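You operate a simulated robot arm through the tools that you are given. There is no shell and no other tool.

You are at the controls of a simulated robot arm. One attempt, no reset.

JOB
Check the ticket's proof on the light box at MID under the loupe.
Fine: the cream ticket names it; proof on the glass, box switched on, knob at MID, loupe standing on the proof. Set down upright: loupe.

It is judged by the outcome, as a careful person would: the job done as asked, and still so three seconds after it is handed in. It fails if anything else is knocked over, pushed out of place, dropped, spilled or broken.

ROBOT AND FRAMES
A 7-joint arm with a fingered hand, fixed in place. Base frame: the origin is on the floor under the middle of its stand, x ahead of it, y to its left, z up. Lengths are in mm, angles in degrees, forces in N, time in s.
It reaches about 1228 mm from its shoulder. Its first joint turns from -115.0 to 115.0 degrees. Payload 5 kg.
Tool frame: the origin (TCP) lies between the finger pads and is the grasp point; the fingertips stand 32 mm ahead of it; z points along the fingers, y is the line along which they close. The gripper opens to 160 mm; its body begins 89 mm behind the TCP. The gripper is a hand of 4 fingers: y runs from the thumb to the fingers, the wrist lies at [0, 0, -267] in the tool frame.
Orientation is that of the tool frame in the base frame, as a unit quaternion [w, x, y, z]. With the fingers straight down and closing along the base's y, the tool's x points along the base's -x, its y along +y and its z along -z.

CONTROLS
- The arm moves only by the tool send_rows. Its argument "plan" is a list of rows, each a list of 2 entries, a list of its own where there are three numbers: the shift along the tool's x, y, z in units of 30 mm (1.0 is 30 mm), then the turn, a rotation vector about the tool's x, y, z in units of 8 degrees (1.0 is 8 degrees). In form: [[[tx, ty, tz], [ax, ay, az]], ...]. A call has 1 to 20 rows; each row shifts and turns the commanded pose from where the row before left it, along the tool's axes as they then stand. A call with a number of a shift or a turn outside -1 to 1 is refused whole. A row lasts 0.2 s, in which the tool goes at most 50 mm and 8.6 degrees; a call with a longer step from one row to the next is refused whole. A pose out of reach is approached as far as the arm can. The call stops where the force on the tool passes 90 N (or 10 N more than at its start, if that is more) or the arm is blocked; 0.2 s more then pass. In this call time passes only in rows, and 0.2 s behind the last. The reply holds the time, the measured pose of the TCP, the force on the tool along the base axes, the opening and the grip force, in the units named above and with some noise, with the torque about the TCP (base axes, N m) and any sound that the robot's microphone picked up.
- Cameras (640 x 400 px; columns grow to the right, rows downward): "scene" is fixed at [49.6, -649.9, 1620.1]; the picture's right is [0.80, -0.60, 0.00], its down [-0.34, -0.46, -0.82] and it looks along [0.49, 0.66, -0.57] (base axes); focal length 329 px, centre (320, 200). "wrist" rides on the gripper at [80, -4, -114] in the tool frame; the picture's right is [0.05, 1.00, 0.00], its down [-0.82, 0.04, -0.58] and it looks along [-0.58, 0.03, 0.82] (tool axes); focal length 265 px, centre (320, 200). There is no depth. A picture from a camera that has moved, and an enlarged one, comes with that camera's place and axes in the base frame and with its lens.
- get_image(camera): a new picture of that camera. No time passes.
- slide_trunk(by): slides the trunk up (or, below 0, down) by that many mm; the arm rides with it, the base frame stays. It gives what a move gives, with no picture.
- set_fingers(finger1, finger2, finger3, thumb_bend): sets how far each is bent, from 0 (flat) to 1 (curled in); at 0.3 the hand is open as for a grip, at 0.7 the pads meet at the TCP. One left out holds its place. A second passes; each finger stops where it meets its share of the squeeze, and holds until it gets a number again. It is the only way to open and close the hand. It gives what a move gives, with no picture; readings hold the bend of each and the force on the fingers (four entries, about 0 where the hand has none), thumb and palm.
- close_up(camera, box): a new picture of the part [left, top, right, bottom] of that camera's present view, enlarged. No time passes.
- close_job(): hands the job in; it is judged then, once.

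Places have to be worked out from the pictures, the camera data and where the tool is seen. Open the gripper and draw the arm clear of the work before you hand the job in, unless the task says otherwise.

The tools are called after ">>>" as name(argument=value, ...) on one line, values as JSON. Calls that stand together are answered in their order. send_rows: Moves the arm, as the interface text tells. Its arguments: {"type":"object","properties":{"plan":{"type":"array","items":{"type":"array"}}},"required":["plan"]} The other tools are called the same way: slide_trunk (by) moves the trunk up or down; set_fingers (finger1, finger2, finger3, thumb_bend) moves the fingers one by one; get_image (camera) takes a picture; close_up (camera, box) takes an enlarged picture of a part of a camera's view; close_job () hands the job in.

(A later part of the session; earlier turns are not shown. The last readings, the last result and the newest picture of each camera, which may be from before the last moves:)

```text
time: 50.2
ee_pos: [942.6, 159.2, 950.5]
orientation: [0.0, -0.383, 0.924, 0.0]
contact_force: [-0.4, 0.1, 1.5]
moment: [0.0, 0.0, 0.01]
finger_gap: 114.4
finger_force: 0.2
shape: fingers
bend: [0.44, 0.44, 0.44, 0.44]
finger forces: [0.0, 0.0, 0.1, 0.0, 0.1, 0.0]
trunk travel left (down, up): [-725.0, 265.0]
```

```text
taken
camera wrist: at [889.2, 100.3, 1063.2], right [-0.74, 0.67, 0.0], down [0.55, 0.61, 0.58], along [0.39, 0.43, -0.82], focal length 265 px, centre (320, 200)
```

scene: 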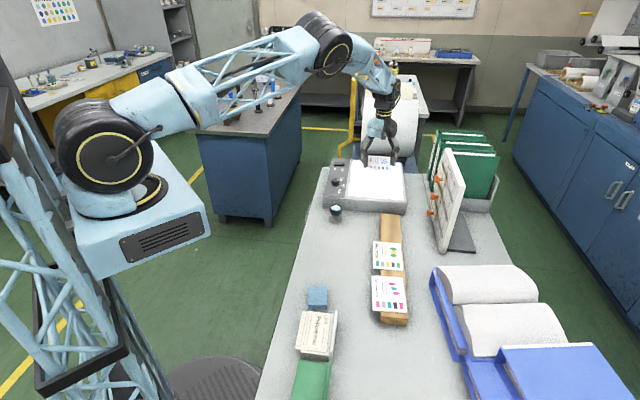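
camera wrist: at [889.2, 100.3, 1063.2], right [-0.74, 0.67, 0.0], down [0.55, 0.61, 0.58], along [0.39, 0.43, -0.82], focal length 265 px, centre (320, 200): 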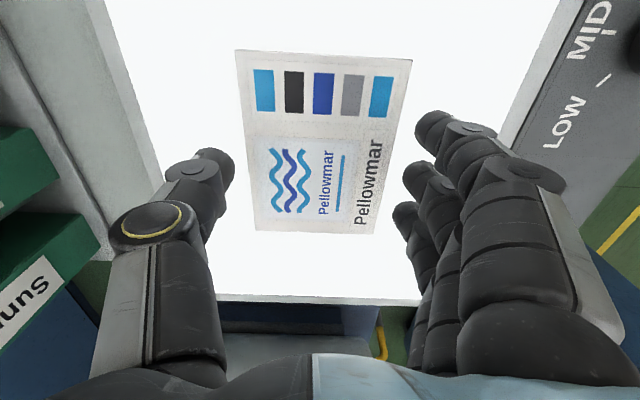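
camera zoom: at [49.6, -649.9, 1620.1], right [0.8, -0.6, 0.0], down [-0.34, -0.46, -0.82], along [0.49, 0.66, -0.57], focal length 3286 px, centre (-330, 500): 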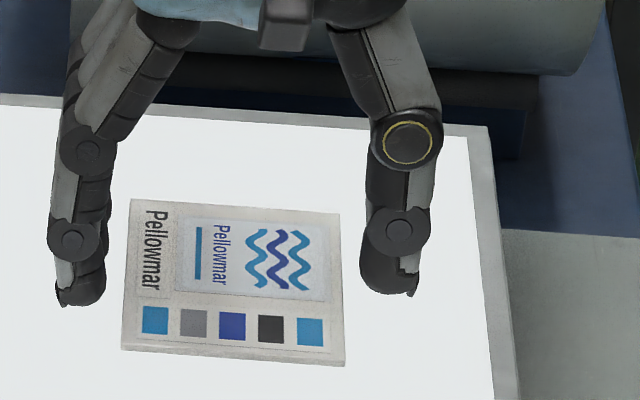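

The Pellowmar proof lies flat in the middle of the lit glass. I lift straight up and move over to the loupe.

>>> send_rows(plan=[[[0, 0, -0.3], [0, 0, 0]], [[0, 0, -0.7], [0, 0, 0]], [[0, 0, -0.9], [0, 0, 0]], [[0, 0, -0.9], [0, 0, 0]], [[0, 0, -0.9], [0, 0, 0]], [[0, 0, -0.5], [0, 0, 0]], [[0.848, 0.522, 0], [0, 0, 0]], [[0.848, 0.522, 0], [0, 0, 0]], [[0.848, 0.522, 0], [0, 0, 0]], [[0.848, 0.522, 0], [0, 0, 0]], [[0.848, 0.522, 0], [0, 0, 0]], [[0.848, 0.522, 0], [0, 0, 0]], [[0.848, 0.522, 0], [0, 0, 0]], [[0.848, 0.522, 0], [0, 0, 0]], [[0.848, 0.522, 0], [0, 0, 0]]])

>>> get_image(camera="wrist")

>>> close_up(camera="scene", box=[300, 130, 440, 260])

```text
time: 53.4
ee_pos: [677.6, 95.9, 1077.1]
orientation: [-0.001, -0.383, 0.924, 0.001]
contact_force: [-0.3, 0.3, 0.2]
moment: [0.0, -0.04, -0.01]
finger_gap: 114.9
finger_force: 0.1
shape: fingers
bend: [0.44, 0.44, 0.44, 0.44]
finger forces: [0.0, 0.0, 0.0, 0.0, 0.0, 0.0]
trunk travel left (down, up): [-725.0, 265.0]
```

```text
taken
camera wrist: at [624.4, 37.6, 1190.5], right [-0.74, 0.67, 0.0], down [0.55, 0.61, 0.58], along [0.39, 0.43, -0.82], focal length 265 px, centre (320, 200)
```

wrist: 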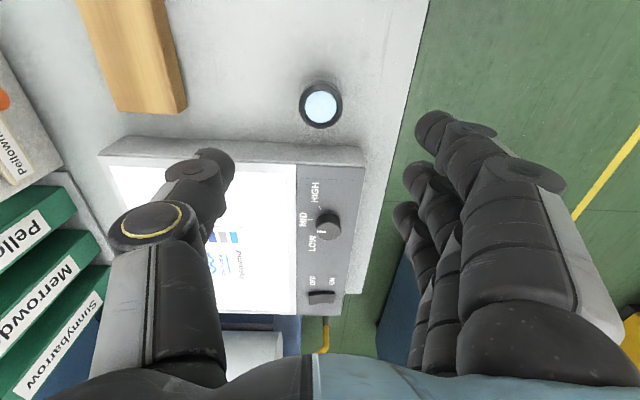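

```text
3.08 times, centred on (370, 195) of scene
camera zoom: at [49.6, -649.9, 1620.1], right [0.8, -0.6, 0.0], down [-0.34, -0.46, -0.82], along [0.49, 0.66, -0.57], focal length 1011 px, centre (166, 215)
```

zoom: 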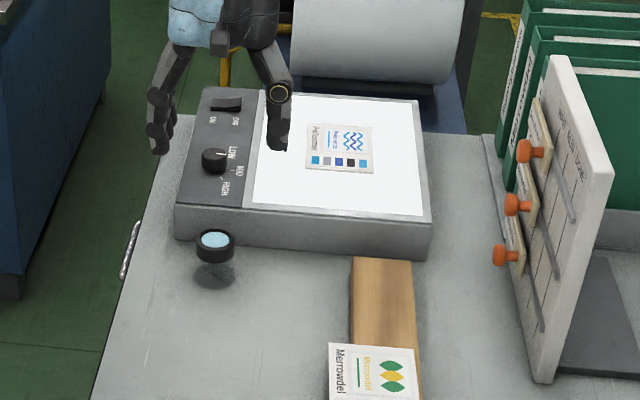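

The proof sits well inside the lit area. I zoom in on the loupe to get its centre and height relative to the hand.

>>> close_up(camera="wrist", box=[270, 60, 370, 150])

>>> close_up(camera="scene", box=[320, 190, 355, 225])

```text
4.44 times, centred on (320, 105) of wrist
camera zoom: at [624.4, 37.6, 1190.5], right [-0.74, 0.67, 0.0], down [0.55, 0.61, 0.58], along [0.39, 0.43, -0.82], focal length 1180 px, centre (320, 622)
```

zoom: 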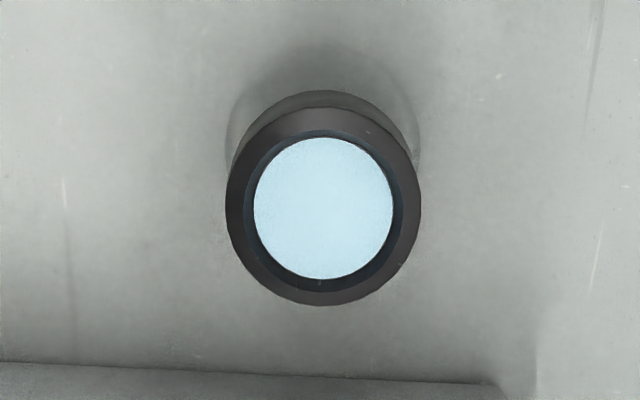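

```text
11.43 times, centred on (338, 208) of scene
camera zoom: at [49.6, -649.9, 1620.1], right [0.8, -0.6, 0.0], down [-0.34, -0.46, -0.82], along [0.49, 0.66, -0.57], focal length 3755 px, centre (120, 114)
```

zoom: 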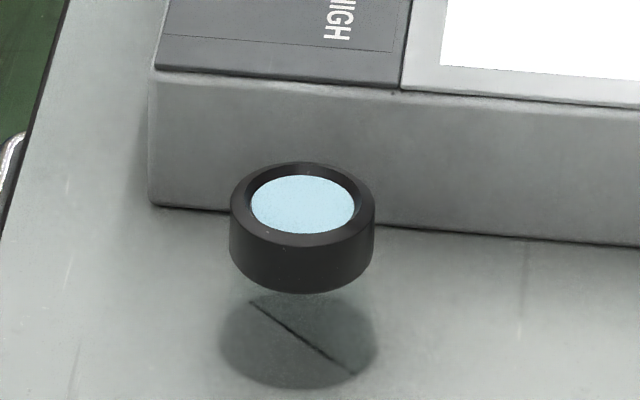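

The loupe stands almost exactly under the tool axis; its black ring is about 46 mm across and its top is level with the box top. I centre and lower to about 970 for another look.

>>> send_rows(plan=[[[-0.05, 0.04, 0.5], [0, 0, 0]], [[0, 0, 0.8], [0, 0, 0]], [[0, 0, 0.8], [0, 0, 0]], [[0, 0, 0.8], [0, 0, 0]], [[0, 0, 0.6], [0, 0, 0]], [[0, 0, 0], [0, 0, 0]]])

>>> get_image(camera="wrist")

>>> close_up(camera="scene", box=[305, 170, 375, 230])

```text
time: 54.8
ee_pos: [682.1, 100.5, 972.3]
orientation: [0.0, -0.382, 0.924, 0.0]
contact_force: [-1.0, 0.2, 0.3]
moment: [0.02, -0.03, 0.02]
finger_gap: 114.5
finger_force: 0.1
shape: fingers
bend: [0.44, 0.44, 0.44, 0.44]
finger forces: [0.0, 0.0, 0.1, 0.1, 0.0, 0.0]
trunk travel left (down, up): [-725.0, 265.0]
```

```text
taken
camera wrist: at [628.7, 40.9, 1085.1], right [-0.74, 0.67, 0.0], down [0.55, 0.61, 0.58], along [0.39, 0.43, -0.82], focal length 265 px, centre (320, 200)
```

wrist: 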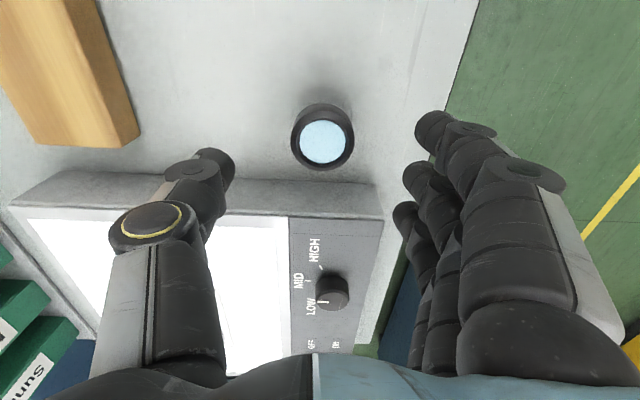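

```text
6.67 times, centred on (340, 200) of scene
camera zoom: at [49.6, -649.9, 1620.1], right [0.8, -0.6, 0.0], down [-0.34, -0.46, -0.82], along [0.49, 0.66, -0.57], focal length 2191 px, centre (187, 200)
```

zoom: 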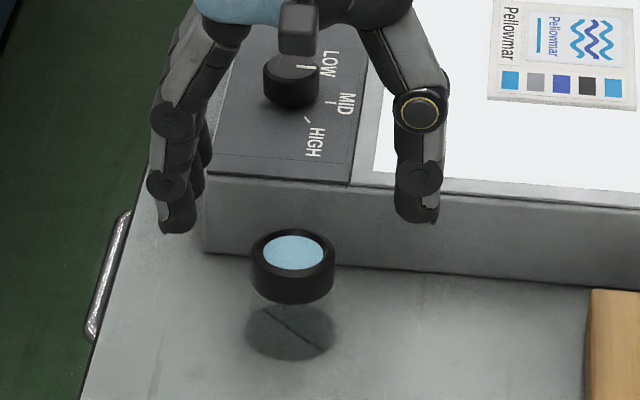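

The ring is 2–3 mm off the tool axis. I correct that and lower 41 mm so the fingertips come level with the black ring.

>>> send_rows(plan=[[[0.08, 0.07, 0.35], [0, 0, 0]], [[0, 0, 0.35], [0, 0, 0]], [[0, 0, 0.35], [0, 0, 0]], [[0, 0, 0.3], [0, 0, 0]], [[0, 0, 0], [0, 0, 0]]])

>>> get_image(camera="wrist")

>>> close_up(camera="scene", box=[305, 180, 375, 230])

```text
time: 56.0
ee_pos: [678.6, 98.4, 929.2]
orientation: [0.0, -0.383, 0.924, 0.0]
contact_force: [0.3, -0.2, 0.8]
moment: [0.0, -0.03, -0.02]
finger_gap: 114.6
finger_force: 0.0
shape: fingers
bend: [0.44, 0.44, 0.44, 0.44]
finger forces: [0.0, 0.0, 0.0, 0.0, 0.1, 0.0]
trunk travel left (down, up): [-725.0, 265.0]
```

```text
taken
camera wrist: at [624.3, 38.3, 1043.9], right [-0.74, 0.67, 0.0], down [0.55, 0.61, 0.58], along [0.39, 0.43, -0.82], focal length 265 px, centre (320, 200)
```

wrist: 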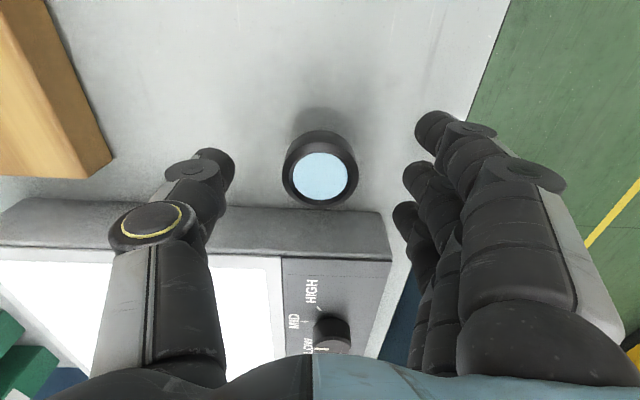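

```text
8.00 times, centred on (340, 205) of scene
camera zoom: at [49.6, -649.9, 1620.1], right [0.8, -0.6, 0.0], down [-0.34, -0.46, -0.82], along [0.49, 0.66, -0.57], focal length 2629 px, centre (160, 160)
```

zoom: 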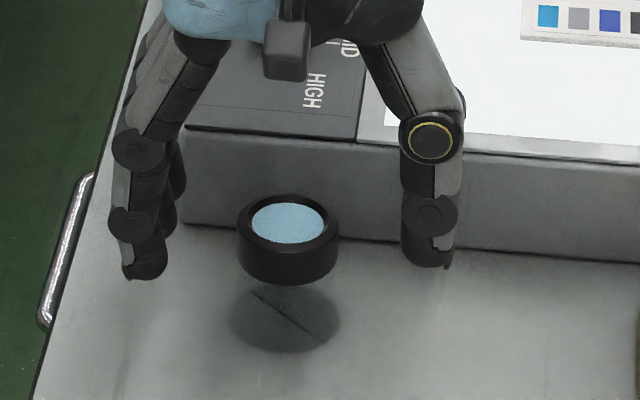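

The tips sit about 18 mm below the ring's top, right beside it, and the loupe is centred. I close all four to 0.57 first, just short of contact.

>>> set_fingers(finger1=0.57, finger2=0.57, finger3=0.57, thumb_bend=0.57)

>>> close_up(camera="wrist", box=[200, 100, 440, 250])

>>> close_up(camera="scene", box=[315, 185, 365, 225])

```text
time: 57.0
ee_pos: [678.2, 98.0, 930.6]
orientation: [0.001, -0.382, 0.924, -0.001]
contact_force: [-0.4, -0.3, -0.3]
moment: [0.0, 0.03, 0.01]
finger_gap: 68.9
finger_force: 0.0
shape: fingers
bend: [0.56, 0.56, 0.56, 0.56]
finger forces: [0.0, 0.1, 0.0, 0.0, 0.0, 0.1]
trunk travel left (down, up): [-725.0, 265.0]
```

```text
2.67 times, centred on (320, 175) of wrist
camera zoom: at [624.4, 38.2, 1044.0], right [-0.74, 0.67, 0.0], down [0.55, 0.61, 0.58], along [0.39, 0.43, -0.82], focal length 708 px, centre (320, 267)
```

zoom: 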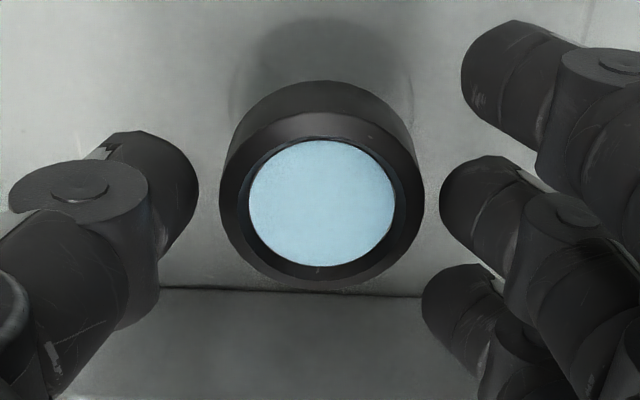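

```text
10.00 times, centred on (340, 205) of scene
camera zoom: at [49.6, -649.9, 1620.1], right [0.8, -0.6, 0.0], down [-0.34, -0.46, -0.82], along [0.49, 0.66, -0.57], focal length 3286 px, centre (120, 150)
```

zoom: 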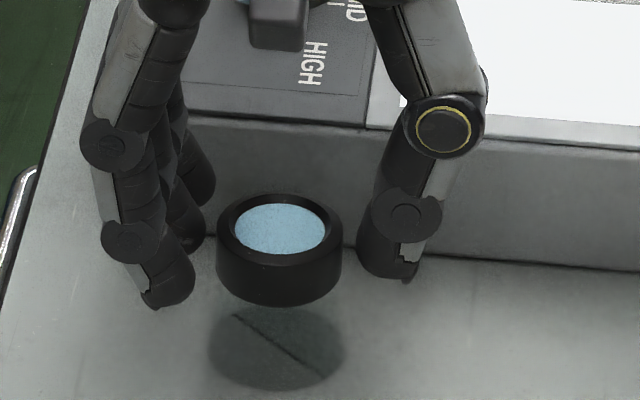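

Thumb and middle finger are evenly spaced either side of the ring. I close those two onto it first.

>>> set_fingers(finger2=0.64, thumb_bend=0.64)

>>> set_fingers(finger1=0.72, finger3=0.72)

>>> close_up(camera="wrist", box=[200, 100, 440, 250])

>>> close_up(camera="scene", box=[315, 185, 365, 225])

```text
time: 58.0
ee_pos: [676.2, 97.8, 930.9]
orientation: [0.0, -0.382, 0.924, -0.001]
contact_force: [0.7, 0.9, -0.1]
moment: [-0.03, 0.03, 0.03]
finger_gap: 61.3
finger_force: 6.2
shape: fingers
bend: [0.56, 0.59, 0.56, 0.62]
finger forces: [0.0, 6.3, 0.0, 0.0, 6.2, 0.1]
trunk travel left (down, up): [-725.0, 265.0]
```

```text
time: 59.0
ee_pos: [677.5, 98.6, 931.3]
orientation: [0.0, -0.383, 0.924, 0.0]
contact_force: [-0.5, 0.0, 0.4]
moment: [0.03, 0.0, -0.05]
finger_gap: 35.0
finger_force: 8.4
shape: fingers
bend: [0.72, 0.59, 0.71, 0.62]
finger forces: [0.0, 4.9, 3.5, 0.1, 8.6, 0.1]
trunk travel left (down, up): [-725.0, 265.0]
```

```text
2.67 times, centred on (320, 175) of wrist
camera zoom: at [624.4, 38.2, 1044.0], right [-0.74, 0.67, 0.0], down [0.55, 0.61, 0.58], along [0.39, 0.43, -0.82], focal length 708 px, centre (320, 267)
```

zoom: 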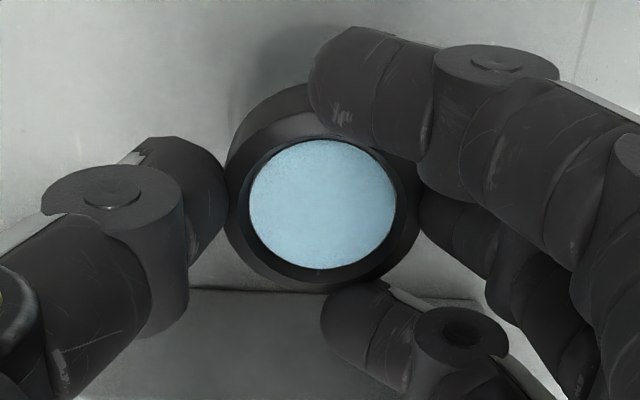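

```text
10.00 times, centred on (340, 205) of scene
camera zoom: at [49.6, -649.9, 1620.1], right [0.8, -0.6, 0.0], down [-0.34, -0.46, -0.82], along [0.49, 0.66, -0.57], focal length 3286 px, centre (120, 150)
```

zoom: 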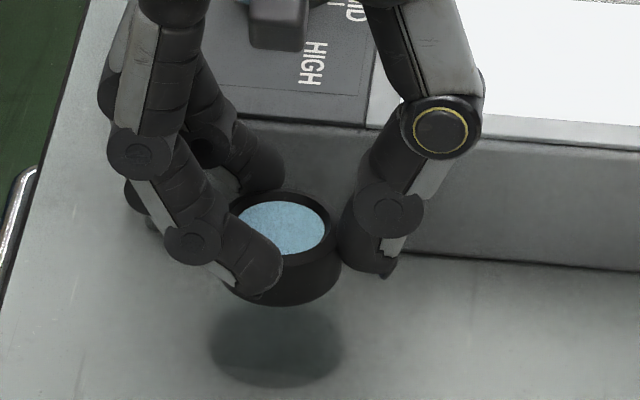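

Finger 3 touches but finger 1 does not yet. I close finger 1 a little more to balance the grip.

>>> set_fingers(finger1=0.76)

>>> close_up(camera="wrist", box=[200, 100, 440, 250])

```text
time: 60.0
ee_pos: [677.5, 98.7, 930.9]
orientation: [0.0, -0.383, 0.924, 0.0]
contact_force: [0.8, 0.0, -0.5]
moment: [0.0, 0.01, 0.01]
finger_gap: 30.0
finger_force: 8.3
shape: fingers
bend: [0.76, 0.59, 0.71, 0.62]
finger forces: [0.1, 4.9, 3.5, 0.0, 8.6, 0.1]
trunk travel left (down, up): [-725.0, 265.0]
```

```text
2.67 times, centred on (320, 175) of wrist
camera zoom: at [624.4, 38.2, 1044.0], right [-0.74, 0.67, 0.0], down [0.55, 0.61, 0.58], along [0.39, 0.43, -0.82], focal length 708 px, centre (320, 267)
```

zoom: 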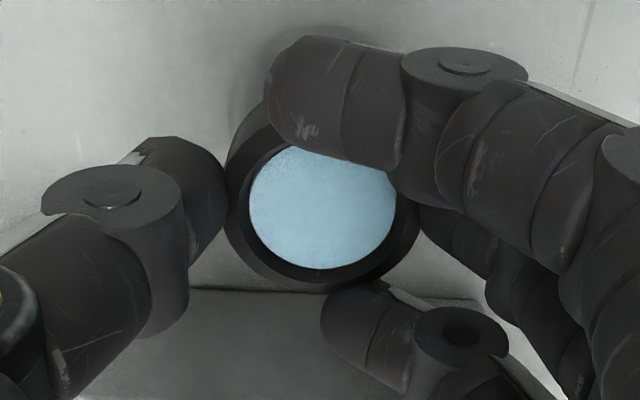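

Fingers 1 and 3 curl too high to help, so I open both again and rely on the thumb and middle finger with a slightly firmer squeeze.

>>> set_fingers(finger1=0.5, finger3=0.5)

>>> set_fingers(finger2=0.68, thumb_bend=0.68)

>>> close_up(camera="wrist", box=[200, 100, 440, 250])

>>> close_up(camera="scene", box=[315, 185, 365, 225])

```text
time: 61.0
ee_pos: [677.2, 96.9, 931.8]
orientation: [0.0, -0.383, 0.924, 0.0]
contact_force: [-0.3, -0.9, 0.0]
moment: [0.01, 0.0, 0.02]
finger_gap: 72.0
finger_force: 6.6
shape: fingers
bend: [0.5, 0.59, 0.5, 0.62]
finger forces: [0.0, 6.0, 0.0, 0.0, 6.1, 0.2]
trunk travel left (down, up): [-725.0, 265.0]
```

```text
time: 62.0
ee_pos: [677.5, 97.9, 931.2]
orientation: [0.001, -0.383, 0.924, 0.0]
contact_force: [-0.7, 0.6, -0.2]
moment: [0.0, 0.03, 0.01]
finger_gap: 68.4
finger_force: 10.6
shape: fingers
bend: [0.5, 0.58, 0.5, 0.65]
finger forces: [0.0, 10.6, 0.0, 0.0, 10.6, 0.1]
trunk travel left (down, up): [-725.0, 265.0]
```

```text
2.67 times, centred on (320, 175) of wrist
camera zoom: at [624.4, 38.2, 1044.0], right [-0.74, 0.67, 0.0], down [0.55, 0.61, 0.58], along [0.39, 0.43, -0.82], focal length 708 px, centre (320, 267)
```

zoom: 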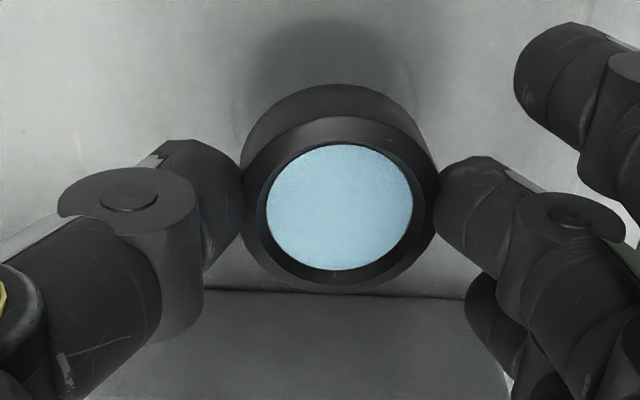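

```text
10.00 times, centred on (340, 205) of scene
camera zoom: at [49.6, -649.9, 1620.1], right [0.8, -0.6, 0.0], down [-0.34, -0.46, -0.82], along [0.49, 0.66, -0.57], focal length 3286 px, centre (120, 150)
```

zoom: 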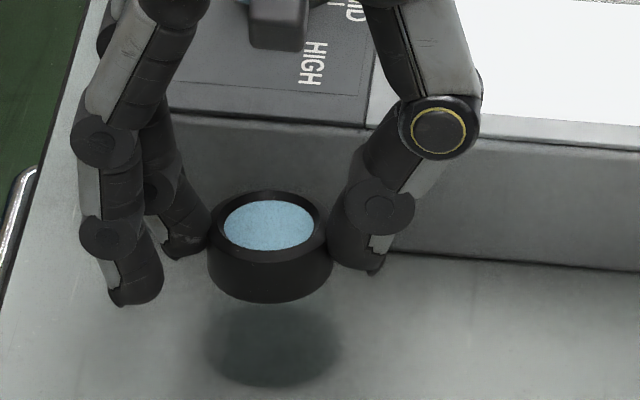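

The loupe is held with about 10.6 N on each side. I lift it slowly by 20 mm and check that it hangs upright.

>>> send_rows(plan=[[[0, 0, -0.1], [0, 0, 0]], [[0, 0, -0.15], [0, 0, 0]], [[0, 0, -0.2], [0, 0, 0]], [[0, 0, -0.2], [0, 0, 0]], [[0, 0, 0], [0, 0, 0]]])

>>> close_up(camera="wrist", box=[200, 100, 440, 250])

>>> close_up(camera="scene", box=[315, 180, 365, 225])

```text
time: 63.2
ee_pos: [677.2, 98.3, 949.4]
orientation: [0.0, -0.384, 0.924, 0.0]
contact_force: [-0.3, 0.3, -1.3]
moment: [-0.01, 0.0, -0.01]
finger_gap: 68.8
finger_force: 10.8
shape: fingers
bend: [0.5, 0.58, 0.5, 0.65]
finger forces: [0.0, 10.6, 0.0, 0.1, 10.6, 0.0]
trunk travel left (down, up): [-725.0, 265.0]
```

```text
2.67 times, centred on (320, 175) of wrist
camera zoom: at [623.4, 39.1, 1062.9], right [-0.74, 0.67, 0.0], down [0.55, 0.61, 0.58], along [0.39, 0.43, -0.82], focal length 708 px, centre (320, 267)
```

zoom: 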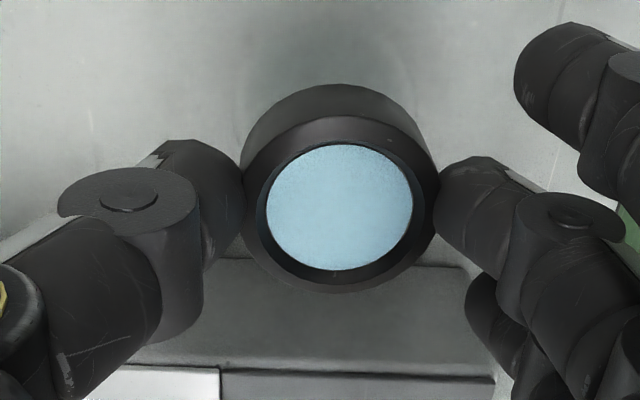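

```text
8.89 times, centred on (340, 202) of scene
camera zoom: at [49.6, -649.9, 1620.1], right [0.8, -0.6, 0.0], down [-0.34, -0.46, -0.82], along [0.49, 0.66, -0.57], focal length 2921 px, centre (142, 178)
```

zoom: 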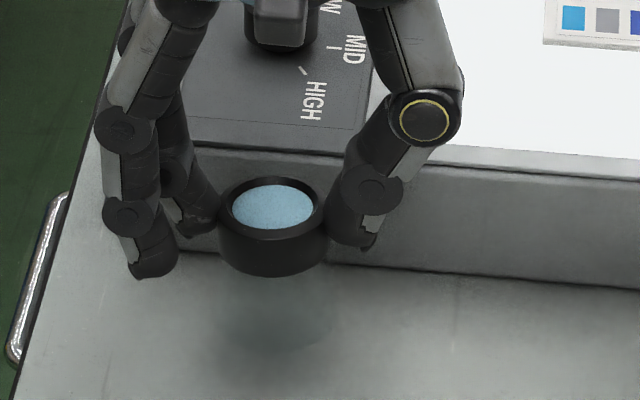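

The loupe hangs upright and steady. I raise it to about 1019 and carry it smoothly over the proof, whose centre I place at about (943, 159).

>>> send_rows(plan=[[[0, 0, -0.4], [0, 0, 0]], [[0, 0, -0.7], [0, 0, 0]], [[0, 0, -0.7], [0, 0, 0]], [[0, 0, -0.53], [0, 0, 0]], [[-0.304, -0.2, 0], [0, 0, 0]], [[-0.531, -0.349, 0], [0, 0, 0]], [[-0.683, -0.449, 0], [0, 0, 0]], [[-0.759, -0.499, 0], [0, 0, 0]], [[-0.759, -0.499, 0], [0, 0, 0]], [[-0.759, -0.499, 0], [0, 0, 0]], [[-0.759, -0.499, 0], [0, 0, 0]], [[-0.759, -0.499, 0], [0, 0, 0]], [[-0.759, -0.499, 0], [0, 0, 0]], [[-0.683, -0.449, 0], [0, 0, 0]], [[-0.531, -0.349, 0], [0, 0, 0]], [[-0.304, -0.2, 0], [0, 0, 0]], [[0, 0, 0], [0, 0, 0]]])

>>> get_image(camera="wrist")

>>> close_up(camera="scene", box=[340, 130, 420, 200])

```text
time: 66.8
ee_pos: [945.1, 155.4, 1020.5]
orientation: [0.0, -0.382, 0.924, 0.0]
contact_force: [-0.7, 0.8, -1.5]
moment: [-0.01, -0.03, 0.03]
finger_gap: 68.4
finger_force: 9.7
shape: fingers
bend: [0.5, 0.58, 0.5, 0.65]
finger forces: [0.0, 10.4, 0.0, 0.0, 10.4, 0.0]
trunk travel left (down, up): [-725.0, 265.0]
```

```text
taken
camera wrist: at [892.0, 96.2, 1133.3], right [-0.74, 0.67, 0.0], down [0.55, 0.61, 0.58], along [0.39, 0.43, -0.82], focal length 265 px, centre (320, 200)
```

wrist: 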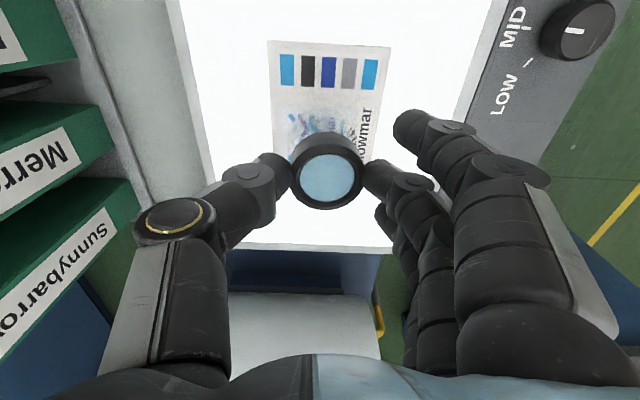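

```text
5.71 times, centred on (380, 165) of scene
camera zoom: at [49.6, -649.9, 1620.1], right [0.8, -0.6, 0.0], down [-0.34, -0.46, -0.82], along [0.49, 0.66, -0.57], focal length 1878 px, centre (-23, 400)
```

zoom: 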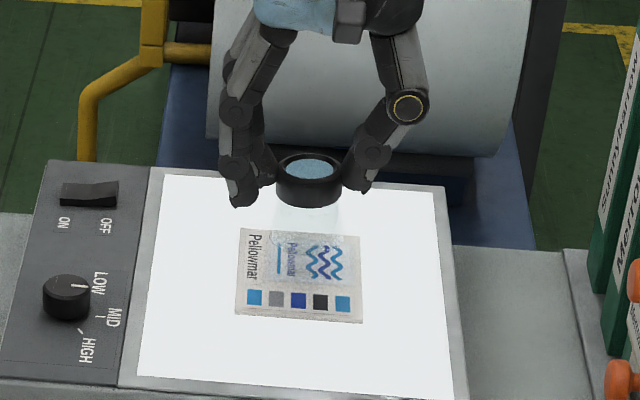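

The loupe is upright and directly over the middle of the proof, its clear foot about 34 mm above it. I lower 24 mm, then continue in small steps.

>>> send_rows(plan=[[[0, 0, 0.25], [0, 0, 0]], [[0, 0, 0.3], [0, 0, 0]], [[0, 0, 0.2], [0, 0, 0]], [[0, 0, 0.06], [0, 0, 0]], [[0, 0, 0], [0, 0, 0]]])

>>> close_up(camera="scene", box=[355, 140, 405, 190])

>>> close_up(camera="wrist", box=[200, 20, 440, 240])

```text
time: 68.0
ee_pos: [945.2, 155.3, 994.6]
orientation: [-0.001, -0.383, 0.924, 0.0]
contact_force: [-0.5, 0.6, -1.0]
moment: [-0.01, 0.0, 0.01]
finger_gap: 68.7
finger_force: 10.4
shape: fingers
bend: [0.5, 0.58, 0.5, 0.65]
finger forces: [0.0, 10.4, 0.0, 0.1, 10.4, 0.0]
trunk travel left (down, up): [-725.0, 265.0]
```

```text
8.00 times, centred on (380, 165) of scene
camera zoom: at [49.6, -649.9, 1620.1], right [0.8, -0.6, 0.0], down [-0.34, -0.46, -0.82], along [0.49, 0.66, -0.57], focal length 2629 px, centre (-160, 480)
```

zoom: 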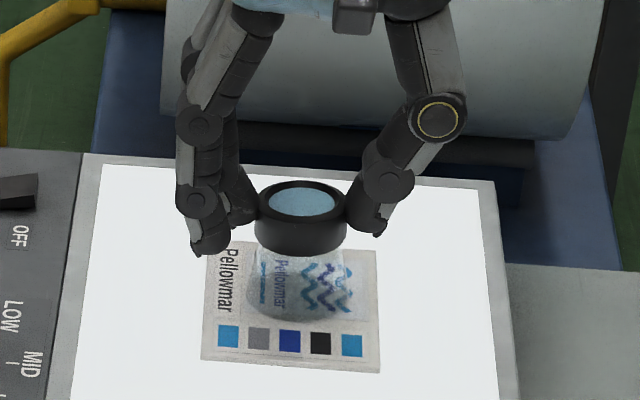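

```text
1.82 times, centred on (320, 130) of wrist
camera zoom: at [891.8, 95.2, 1107.7], right [-0.74, 0.67, 0.0], down [0.55, 0.61, 0.58], along [0.39, 0.43, -0.82], focal length 483 px, centre (320, 327)
```

zoom: 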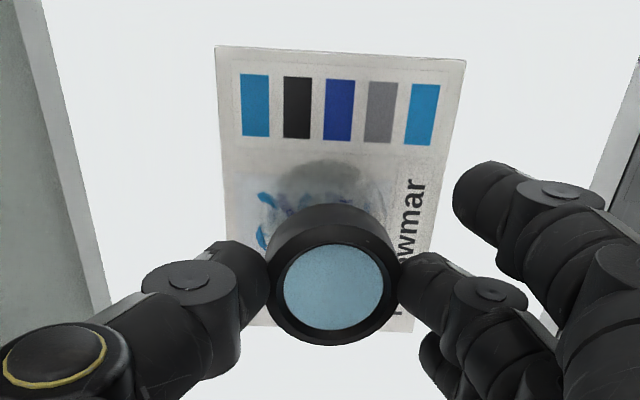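

The clear foot is close to the card now. I lower in 1.5–2 mm steps, watching for the weight to come off.

>>> send_rows(plan=[[[0, 0, 0.06], [0, 0, 0]], [[0, 0, 0.06], [0, 0, 0]], [[0, 0, 0], [0, 0, 0]]])

>>> send_rows(plan=[[[0, 0, 0.05], [0, 0, 0]], [[0, 0, 0], [0, 0, 0]]])

```text
time: 68.8
ee_pos: [945.1, 154.7, 991.4]
orientation: [0.002, -0.382, 0.924, 0.0]
contact_force: [0.5, -0.2, 9.3]
moment: [-0.01, -0.01, 0.02]
finger_gap: 67.9
finger_force: 11.8
shape: fingers
bend: [0.5, 0.58, 0.5, 0.65]
finger forces: [0.0, 11.2, 0.0, 0.0, 12.4, 0.0]
trunk travel left (down, up): [-725.0, 265.0]
```

```text
time: 69.4
ee_pos: [946.1, 153.9, 992.1]
orientation: [0.002, -0.383, 0.924, 0.0]
contact_force: [0.1, 0.1, 19.1]
moment: [0.02, -0.01, -0.02]
finger_gap: 67.2
finger_force: 13.4
shape: fingers
bend: [0.5, 0.58, 0.5, 0.66]
finger forces: [0.1, 12.0, 0.1, 0.0, 14.4, 0.1]
trunk travel left (down, up): [-725.0, 265.0]
```

The loupe is down on the proof and I'm pressing with 19 N. I back off nearly 3 mm so only its own weight rests there before releasing.

>>> send_rows(plan=[[[0, 0, -0.05], [0, 0, 0]], [[0, 0, -0.04], [0, 0, 0]], [[0, 0, 0], [0, 0, 0]]])

>>> close_up(camera="scene", box=[355, 140, 405, 190])

>>> close_up(camera="wrist", box=[200, 20, 440, 240])

```text
time: 70.2
ee_pos: [944.5, 154.4, 991.6]
orientation: [0.0, -0.384, 0.924, 0.0]
contact_force: [1.0, -0.8, 7.4]
moment: [-0.02, -0.08, -0.01]
finger_gap: 67.7
finger_force: 11.4
shape: fingers
bend: [0.5, 0.58, 0.5, 0.66]
finger forces: [0.0, 10.5, 0.1, 0.0, 12.8, 0.0]
trunk travel left (down, up): [-725.0, 265.0]
```

```text
8.00 times, centred on (380, 165) of scene
camera zoom: at [49.6, -649.9, 1620.1], right [0.8, -0.6, 0.0], down [-0.34, -0.46, -0.82], along [0.49, 0.66, -0.57], focal length 2629 px, centre (-160, 480)
```

zoom: 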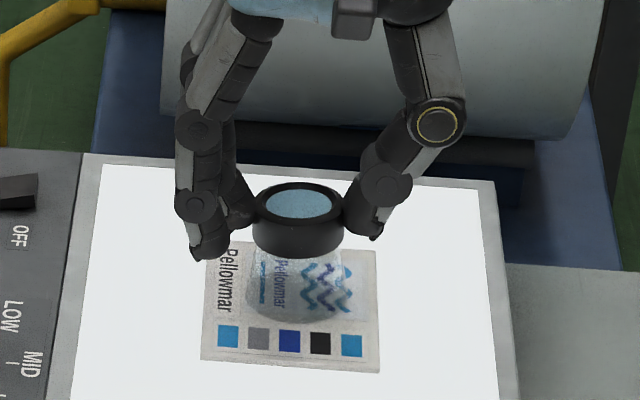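

```text
1.82 times, centred on (320, 130) of wrist
camera zoom: at [891.2, 94.9, 1105.5], right [-0.74, 0.67, 0.0], down [0.55, 0.61, 0.58], along [0.39, 0.43, -0.82], focal length 483 px, centre (320, 327)
```

zoom: 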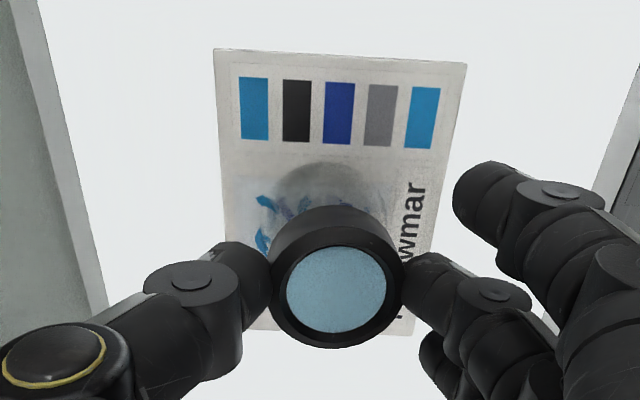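

I ease off one more millimetre, relax the squeeze, and then open thumb and middle finger together.

>>> send_rows(plan=[[[0, 0, -0.033], [0, 0, 0]], [[0, 0, 0], [0, 0, 0]]])

>>> set_fingers(finger2=0.58, thumb_bend=0.65)

>>> close_up(camera="scene", box=[355, 140, 405, 190])

```text
time: 70.8
ee_pos: [945.8, 155.7, 992.3]
orientation: [-0.001, -0.384, 0.923, 0.0]
contact_force: [-0.1, -0.1, -1.0]
moment: [0.0, -0.02, -0.02]
finger_gap: 67.9
finger_force: 9.5
shape: fingers
bend: [0.5, 0.58, 0.5, 0.66]
finger forces: [0.0, 9.9, 0.1, 0.1, 9.9, 0.0]
trunk travel left (down, up): [-725.0, 265.0]
```

```text
time: 71.8
ee_pos: [946.4, 155.0, 995.6]
orientation: [0.0, -0.383, 0.924, 0.001]
contact_force: [0.5, -0.1, 0.5]
moment: [0.0, 0.04, 0.02]
finger_gap: 66.2
finger_force: 2.5
shape: fingers
bend: [0.5, 0.55, 0.5, 0.64]
finger forces: [0.0, 2.6, 0.0, 0.0, 2.8, 0.1]
trunk travel left (down, up): [-725.0, 265.0]
```

```text
8.00 times, centred on (380, 165) of scene
camera zoom: at [49.6, -649.9, 1620.1], right [0.8, -0.6, 0.0], down [-0.34, -0.46, -0.82], along [0.49, 0.66, -0.57], focal length 2629 px, centre (-160, 480)
```

zoom: 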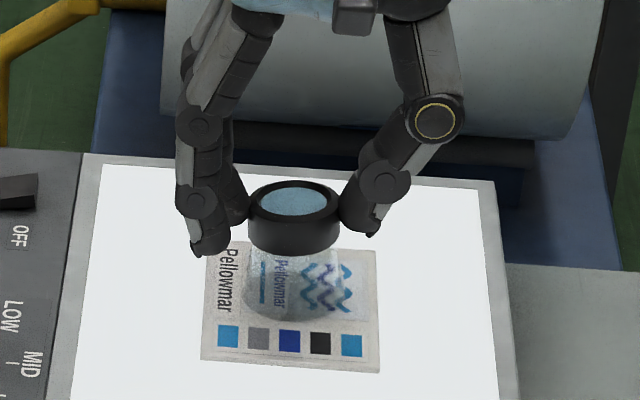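

The squeeze is down to about 2.6 N and the loupe is standing on the proof. Now I open the two fingers fully away from it.

>>> set_fingers(finger1=0.44, finger2=0.46, finger3=0.44, thumb_bend=0.54)

>>> close_up(camera="scene", box=[355, 140, 405, 190])

>>> close_up(camera="wrist", box=[200, 20, 440, 240])

```text
time: 72.8
ee_pos: [946.2, 155.4, 994.0]
orientation: [0.0, -0.382, 0.924, 0.0]
contact_force: [-0.4, 0.0, 0.5]
moment: [-0.02, -0.02, 0.01]
finger_gap: 94.6
finger_force: 0.0
shape: fingers
bend: [0.44, 0.46, 0.44, 0.54]
finger forces: [0.0, 0.0, 0.1, 0.0, 0.1, 0.1]
trunk travel left (down, up): [-725.0, 265.0]
```

```text
8.00 times, centred on (380, 165) of scene
camera zoom: at [49.6, -649.9, 1620.1], right [0.8, -0.6, 0.0], down [-0.34, -0.46, -0.82], along [0.49, 0.66, -0.57], focal length 2629 px, centre (-160, 480)
```

zoom: 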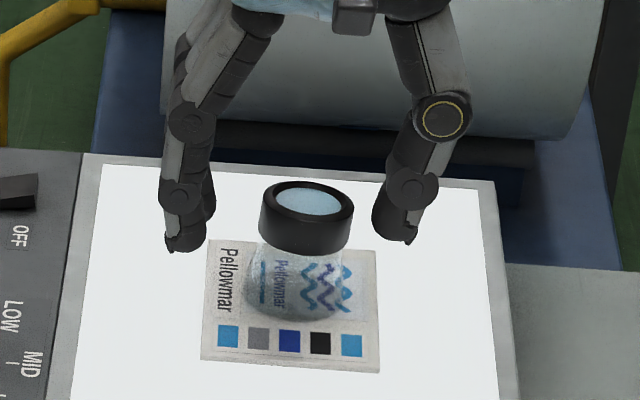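

```text
1.82 times, centred on (320, 130) of wrist
camera zoom: at [892.0, 95.5, 1107.3], right [-0.74, 0.67, 0.0], down [0.55, 0.61, 0.58], along [0.39, 0.43, -0.82], focal length 483 px, centre (320, 327)
```

zoom: 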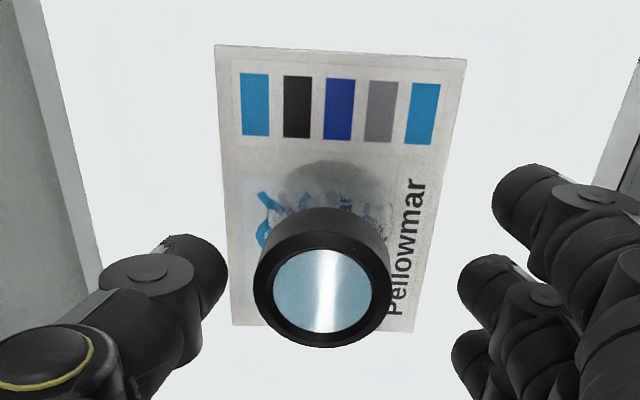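

The loupe looks slightly tilted in this instant, perhaps rocking as it was released. I let a moment pass without moving and look again.

>>> send_rows(plan=[[[0, 0, 0], [0, 0, 0]]])

>>> close_up(camera="scene", box=[355, 140, 405, 190])

>>> close_up(camera="wrist", box=[200, 20, 440, 240])

```text
time: 73.2
ee_pos: [945.0, 155.1, 994.3]
orientation: [0.0, -0.383, 0.924, 0.0]
contact_force: [0.6, 0.6, -0.6]
moment: [0.0, -0.02, 0.02]
finger_gap: 94.2
finger_force: 0.1
shape: fingers
bend: [0.44, 0.46, 0.44, 0.54]
finger forces: [0.1, 0.0, 0.0, 0.0, 0.0, 0.0]
trunk travel left (down, up): [-725.0, 265.0]
```

```text
8.00 times, centred on (380, 165) of scene
camera zoom: at [49.6, -649.9, 1620.1], right [0.8, -0.6, 0.0], down [-0.34, -0.46, -0.82], along [0.49, 0.66, -0.57], focal length 2629 px, centre (-160, 480)
```

zoom: 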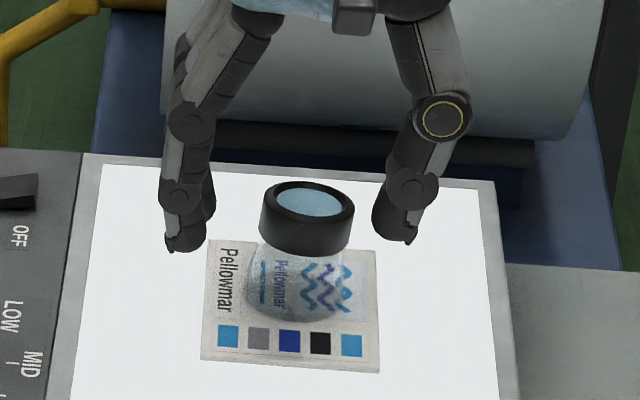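

```text
1.82 times, centred on (320, 130) of wrist
camera zoom: at [892.0, 95.5, 1107.3], right [-0.74, 0.67, 0.0], down [0.55, 0.61, 0.58], along [0.39, 0.43, -0.82], focal length 483 px, centre (320, 327)
```

zoom: 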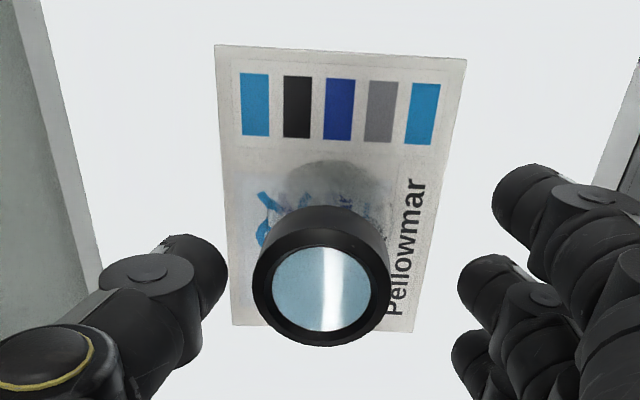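

It seems to be rocking slightly. I wait another second with the hand still.

>>> send_rows(plan=[[[0, 0, 0], [0, 0, 0]], [[0, 0, 0], [0, 0, 0]], [[0, 0, 0], [0, 0, 0]], [[0, 0, 0], [0, 0, 0]]])

>>> close_up(camera="scene", box=[355, 140, 405, 190])

>>> close_up(camera="wrist", box=[200, 20, 440, 240])

```text
time: 74.2
ee_pos: [945.5, 155.6, 994.0]
orientation: [0.001, -0.383, 0.924, 0.0]
contact_force: [0.1, -0.6, 0.6]
moment: [-0.01, -0.01, 0.03]
finger_gap: 94.4
finger_force: 0.0
shape: fingers
bend: [0.44, 0.46, 0.44, 0.54]
finger forces: [0.0, 0.0, 0.1, 0.0, 0.1, 0.0]
trunk travel left (down, up): [-725.0, 265.0]
```

```text
8.00 times, centred on (380, 165) of scene
camera zoom: at [49.6, -649.9, 1620.1], right [0.8, -0.6, 0.0], down [-0.34, -0.46, -0.82], along [0.49, 0.66, -0.57], focal length 2629 px, centre (-160, 480)
```

zoom: 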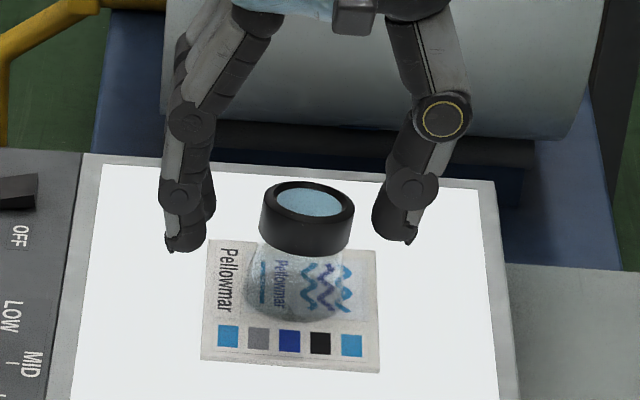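

```text
1.82 times, centred on (320, 130) of wrist
camera zoom: at [892.0, 95.5, 1107.3], right [-0.74, 0.67, 0.0], down [0.55, 0.61, 0.58], along [0.39, 0.43, -0.82], focal length 483 px, centre (320, 327)
```

zoom: 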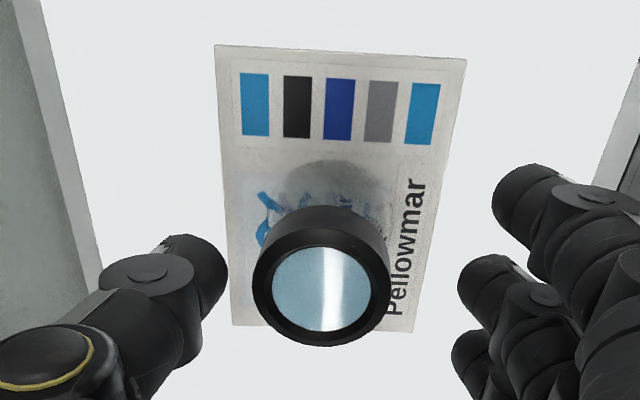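

It is now perfectly still, with identical pictures a second apart. I zoom in further to confirm it stands square on the proof.

>>> close_up(camera="scene", box=[365, 155, 400, 185])

```text
13.33 times, centred on (382, 170) of scene
camera zoom: at [49.6, -649.9, 1620.1], right [0.8, -0.6, 0.0], down [-0.34, -0.46, -0.82], along [0.49, 0.66, -0.57], focal length 4381 px, centre (-513, 600)
```

zoom: 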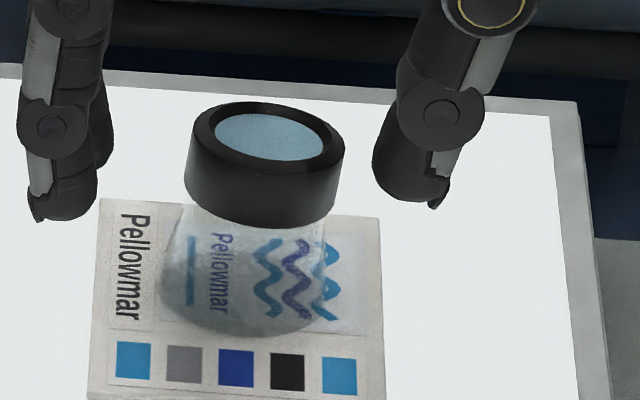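

The ring's outline looks a touch more sloped than I'd expect for a level loupe, so I zoom further to measure it properly.

>>> close_up(camera="scene", box=[374, 160, 394, 174])

>>> close_up(camera="scene", box=[370, 168, 396, 186])

>>> close_up(camera="wrist", box=[280, 90, 380, 220])

```text
16.00 times, centred on (384, 167) of scene
camera zoom: at [49.6, -649.9, 1620.1], right [0.8, -0.6, 0.0], down [-0.34, -0.46, -0.82], along [0.49, 0.66, -0.57], focal length 5258 px, centre (-704, 728)
```

zoom: 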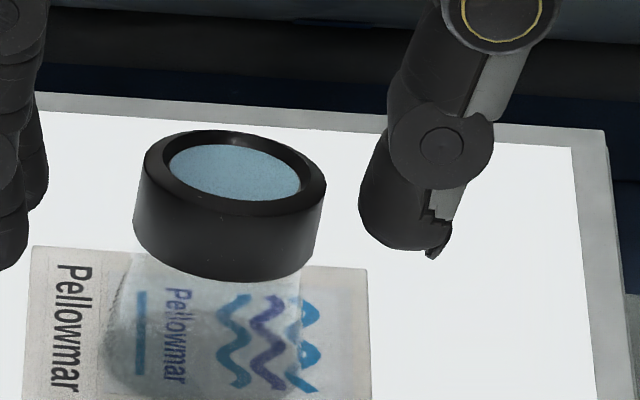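

```text
16.00 times, centred on (383, 177) of scene
camera zoom: at [49.6, -649.9, 1620.1], right [0.8, -0.6, 0.0], down [-0.34, -0.46, -0.82], along [0.49, 0.66, -0.57], focal length 5258 px, centre (-688, 568)
```

zoom: 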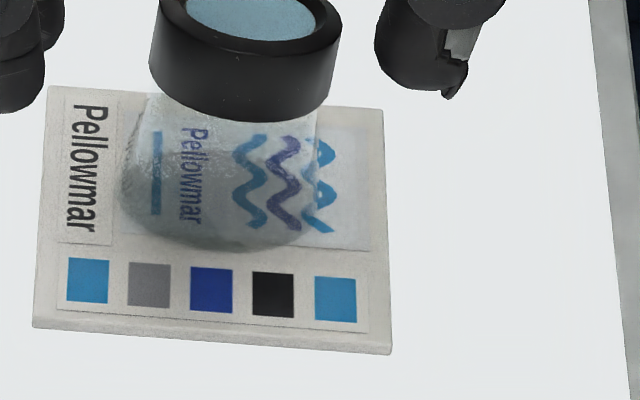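

```text
3.08 times, centred on (330, 155) of wrist
camera zoom: at [892.0, 95.5, 1107.3], right [-0.74, 0.67, 0.0], down [0.55, 0.61, 0.58], along [0.39, 0.43, -0.82], focal length 817 px, centre (289, 338)
```

zoom: 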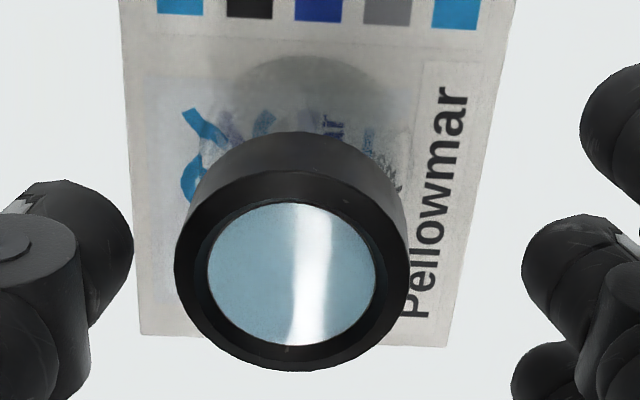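

In both views the loupe appears to lean a few degrees towards the thumb side although nothing touches it. I open the hand wider and rise straight up to look at it unobstructed.

>>> set_fingers(finger1=0.4, finger2=0.4, finger3=0.4, thumb_bend=0.4)

>>> send_rows(plan=[[[0, 0, -0.3], [0, 0, 0]], [[0, 0, -0.7], [0, 0, 0]], [[0, 0, -0.9], [0, 0, 0]], [[0, 0, -0.9], [0, 0, 0]], [[0, 0, -0.5], [0, 0, 0]]])

>>> close_up(camera="wrist", box=[260, 40, 400, 160])

>>> close_up(camera="scene", box=[365, 155, 400, 185])

```text
time: 75.2
ee_pos: [945.8, 154.2, 994.9]
orientation: [0.001, -0.382, 0.924, 0.001]
contact_force: [0.3, 0.2, 0.6]
moment: [0.0, -0.01, 0.02]
finger_gap: 130.7
finger_force: 0.0
shape: fingers
bend: [0.4, 0.4, 0.4, 0.4]
finger forces: [0.1, 0.0, 0.0, 0.0, 0.1, 0.0]
trunk travel left (down, up): [-725.0, 265.0]
```

```text
time: 76.4
ee_pos: [944.1, 155.2, 1094.1]
orientation: [0.0, -0.382, 0.924, 0.0]
contact_force: [-0.4, -0.2, -0.1]
moment: [-0.01, 0.01, -0.03]
finger_gap: 130.6
finger_force: 0.0
shape: fingers
bend: [0.4, 0.4, 0.4, 0.4]
finger forces: [0.0, 0.1, 0.0, 0.0, 0.0, 0.0]
trunk travel left (down, up): [-725.0, 265.0]
```

```text
3.33 times, centred on (330, 100) of wrist
camera zoom: at [890.5, 95.4, 1207.1], right [-0.74, 0.67, 0.0], down [0.55, 0.61, 0.58], along [0.39, 0.43, -0.82], focal length 885 px, centre (287, 533)
```

zoom: 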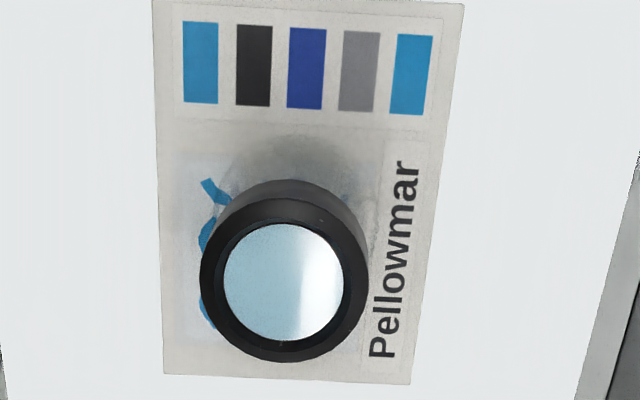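

```text
13.33 times, centred on (382, 170) of scene
camera zoom: at [49.6, -649.9, 1620.1], right [0.8, -0.6, 0.0], down [-0.34, -0.46, -0.82], along [0.49, 0.66, -0.57], focal length 4381 px, centre (-513, 600)
```

zoom: 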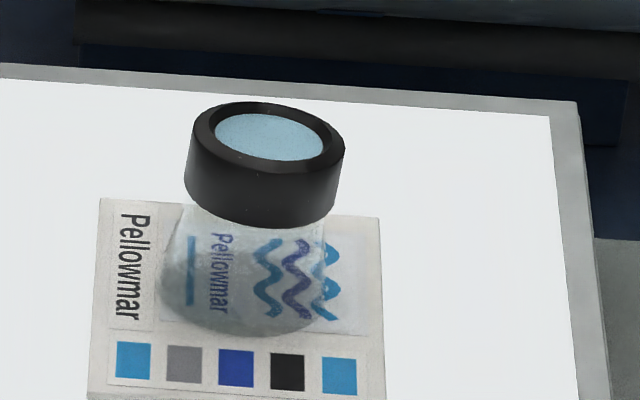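

Nothing else was disturbed. I enlarge the unobstructed wrist view of the loupe to find its foot circle and judge any lean.

>>> close_up(camera="wrist", box=[300, 65, 380, 155])

>>> get_image(camera="wrist")

```text
4.44 times, centred on (340, 110) of wrist
camera zoom: at [890.5, 95.4, 1207.1], right [-0.74, 0.67, 0.0], down [0.55, 0.61, 0.58], along [0.39, 0.43, -0.82], focal length 1180 px, centre (231, 600)
```

zoom: 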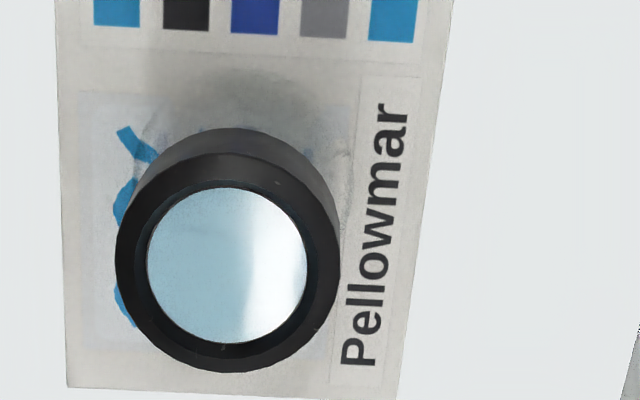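

```text
taken
camera wrist: at [890.5, 95.4, 1207.1], right [-0.74, 0.67, 0.0], down [0.55, 0.61, 0.58], along [0.39, 0.43, -0.82], focal length 265 px, centre (320, 200)
```

wrist: 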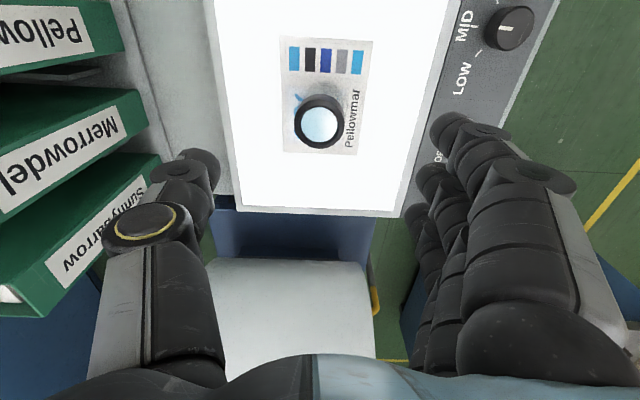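

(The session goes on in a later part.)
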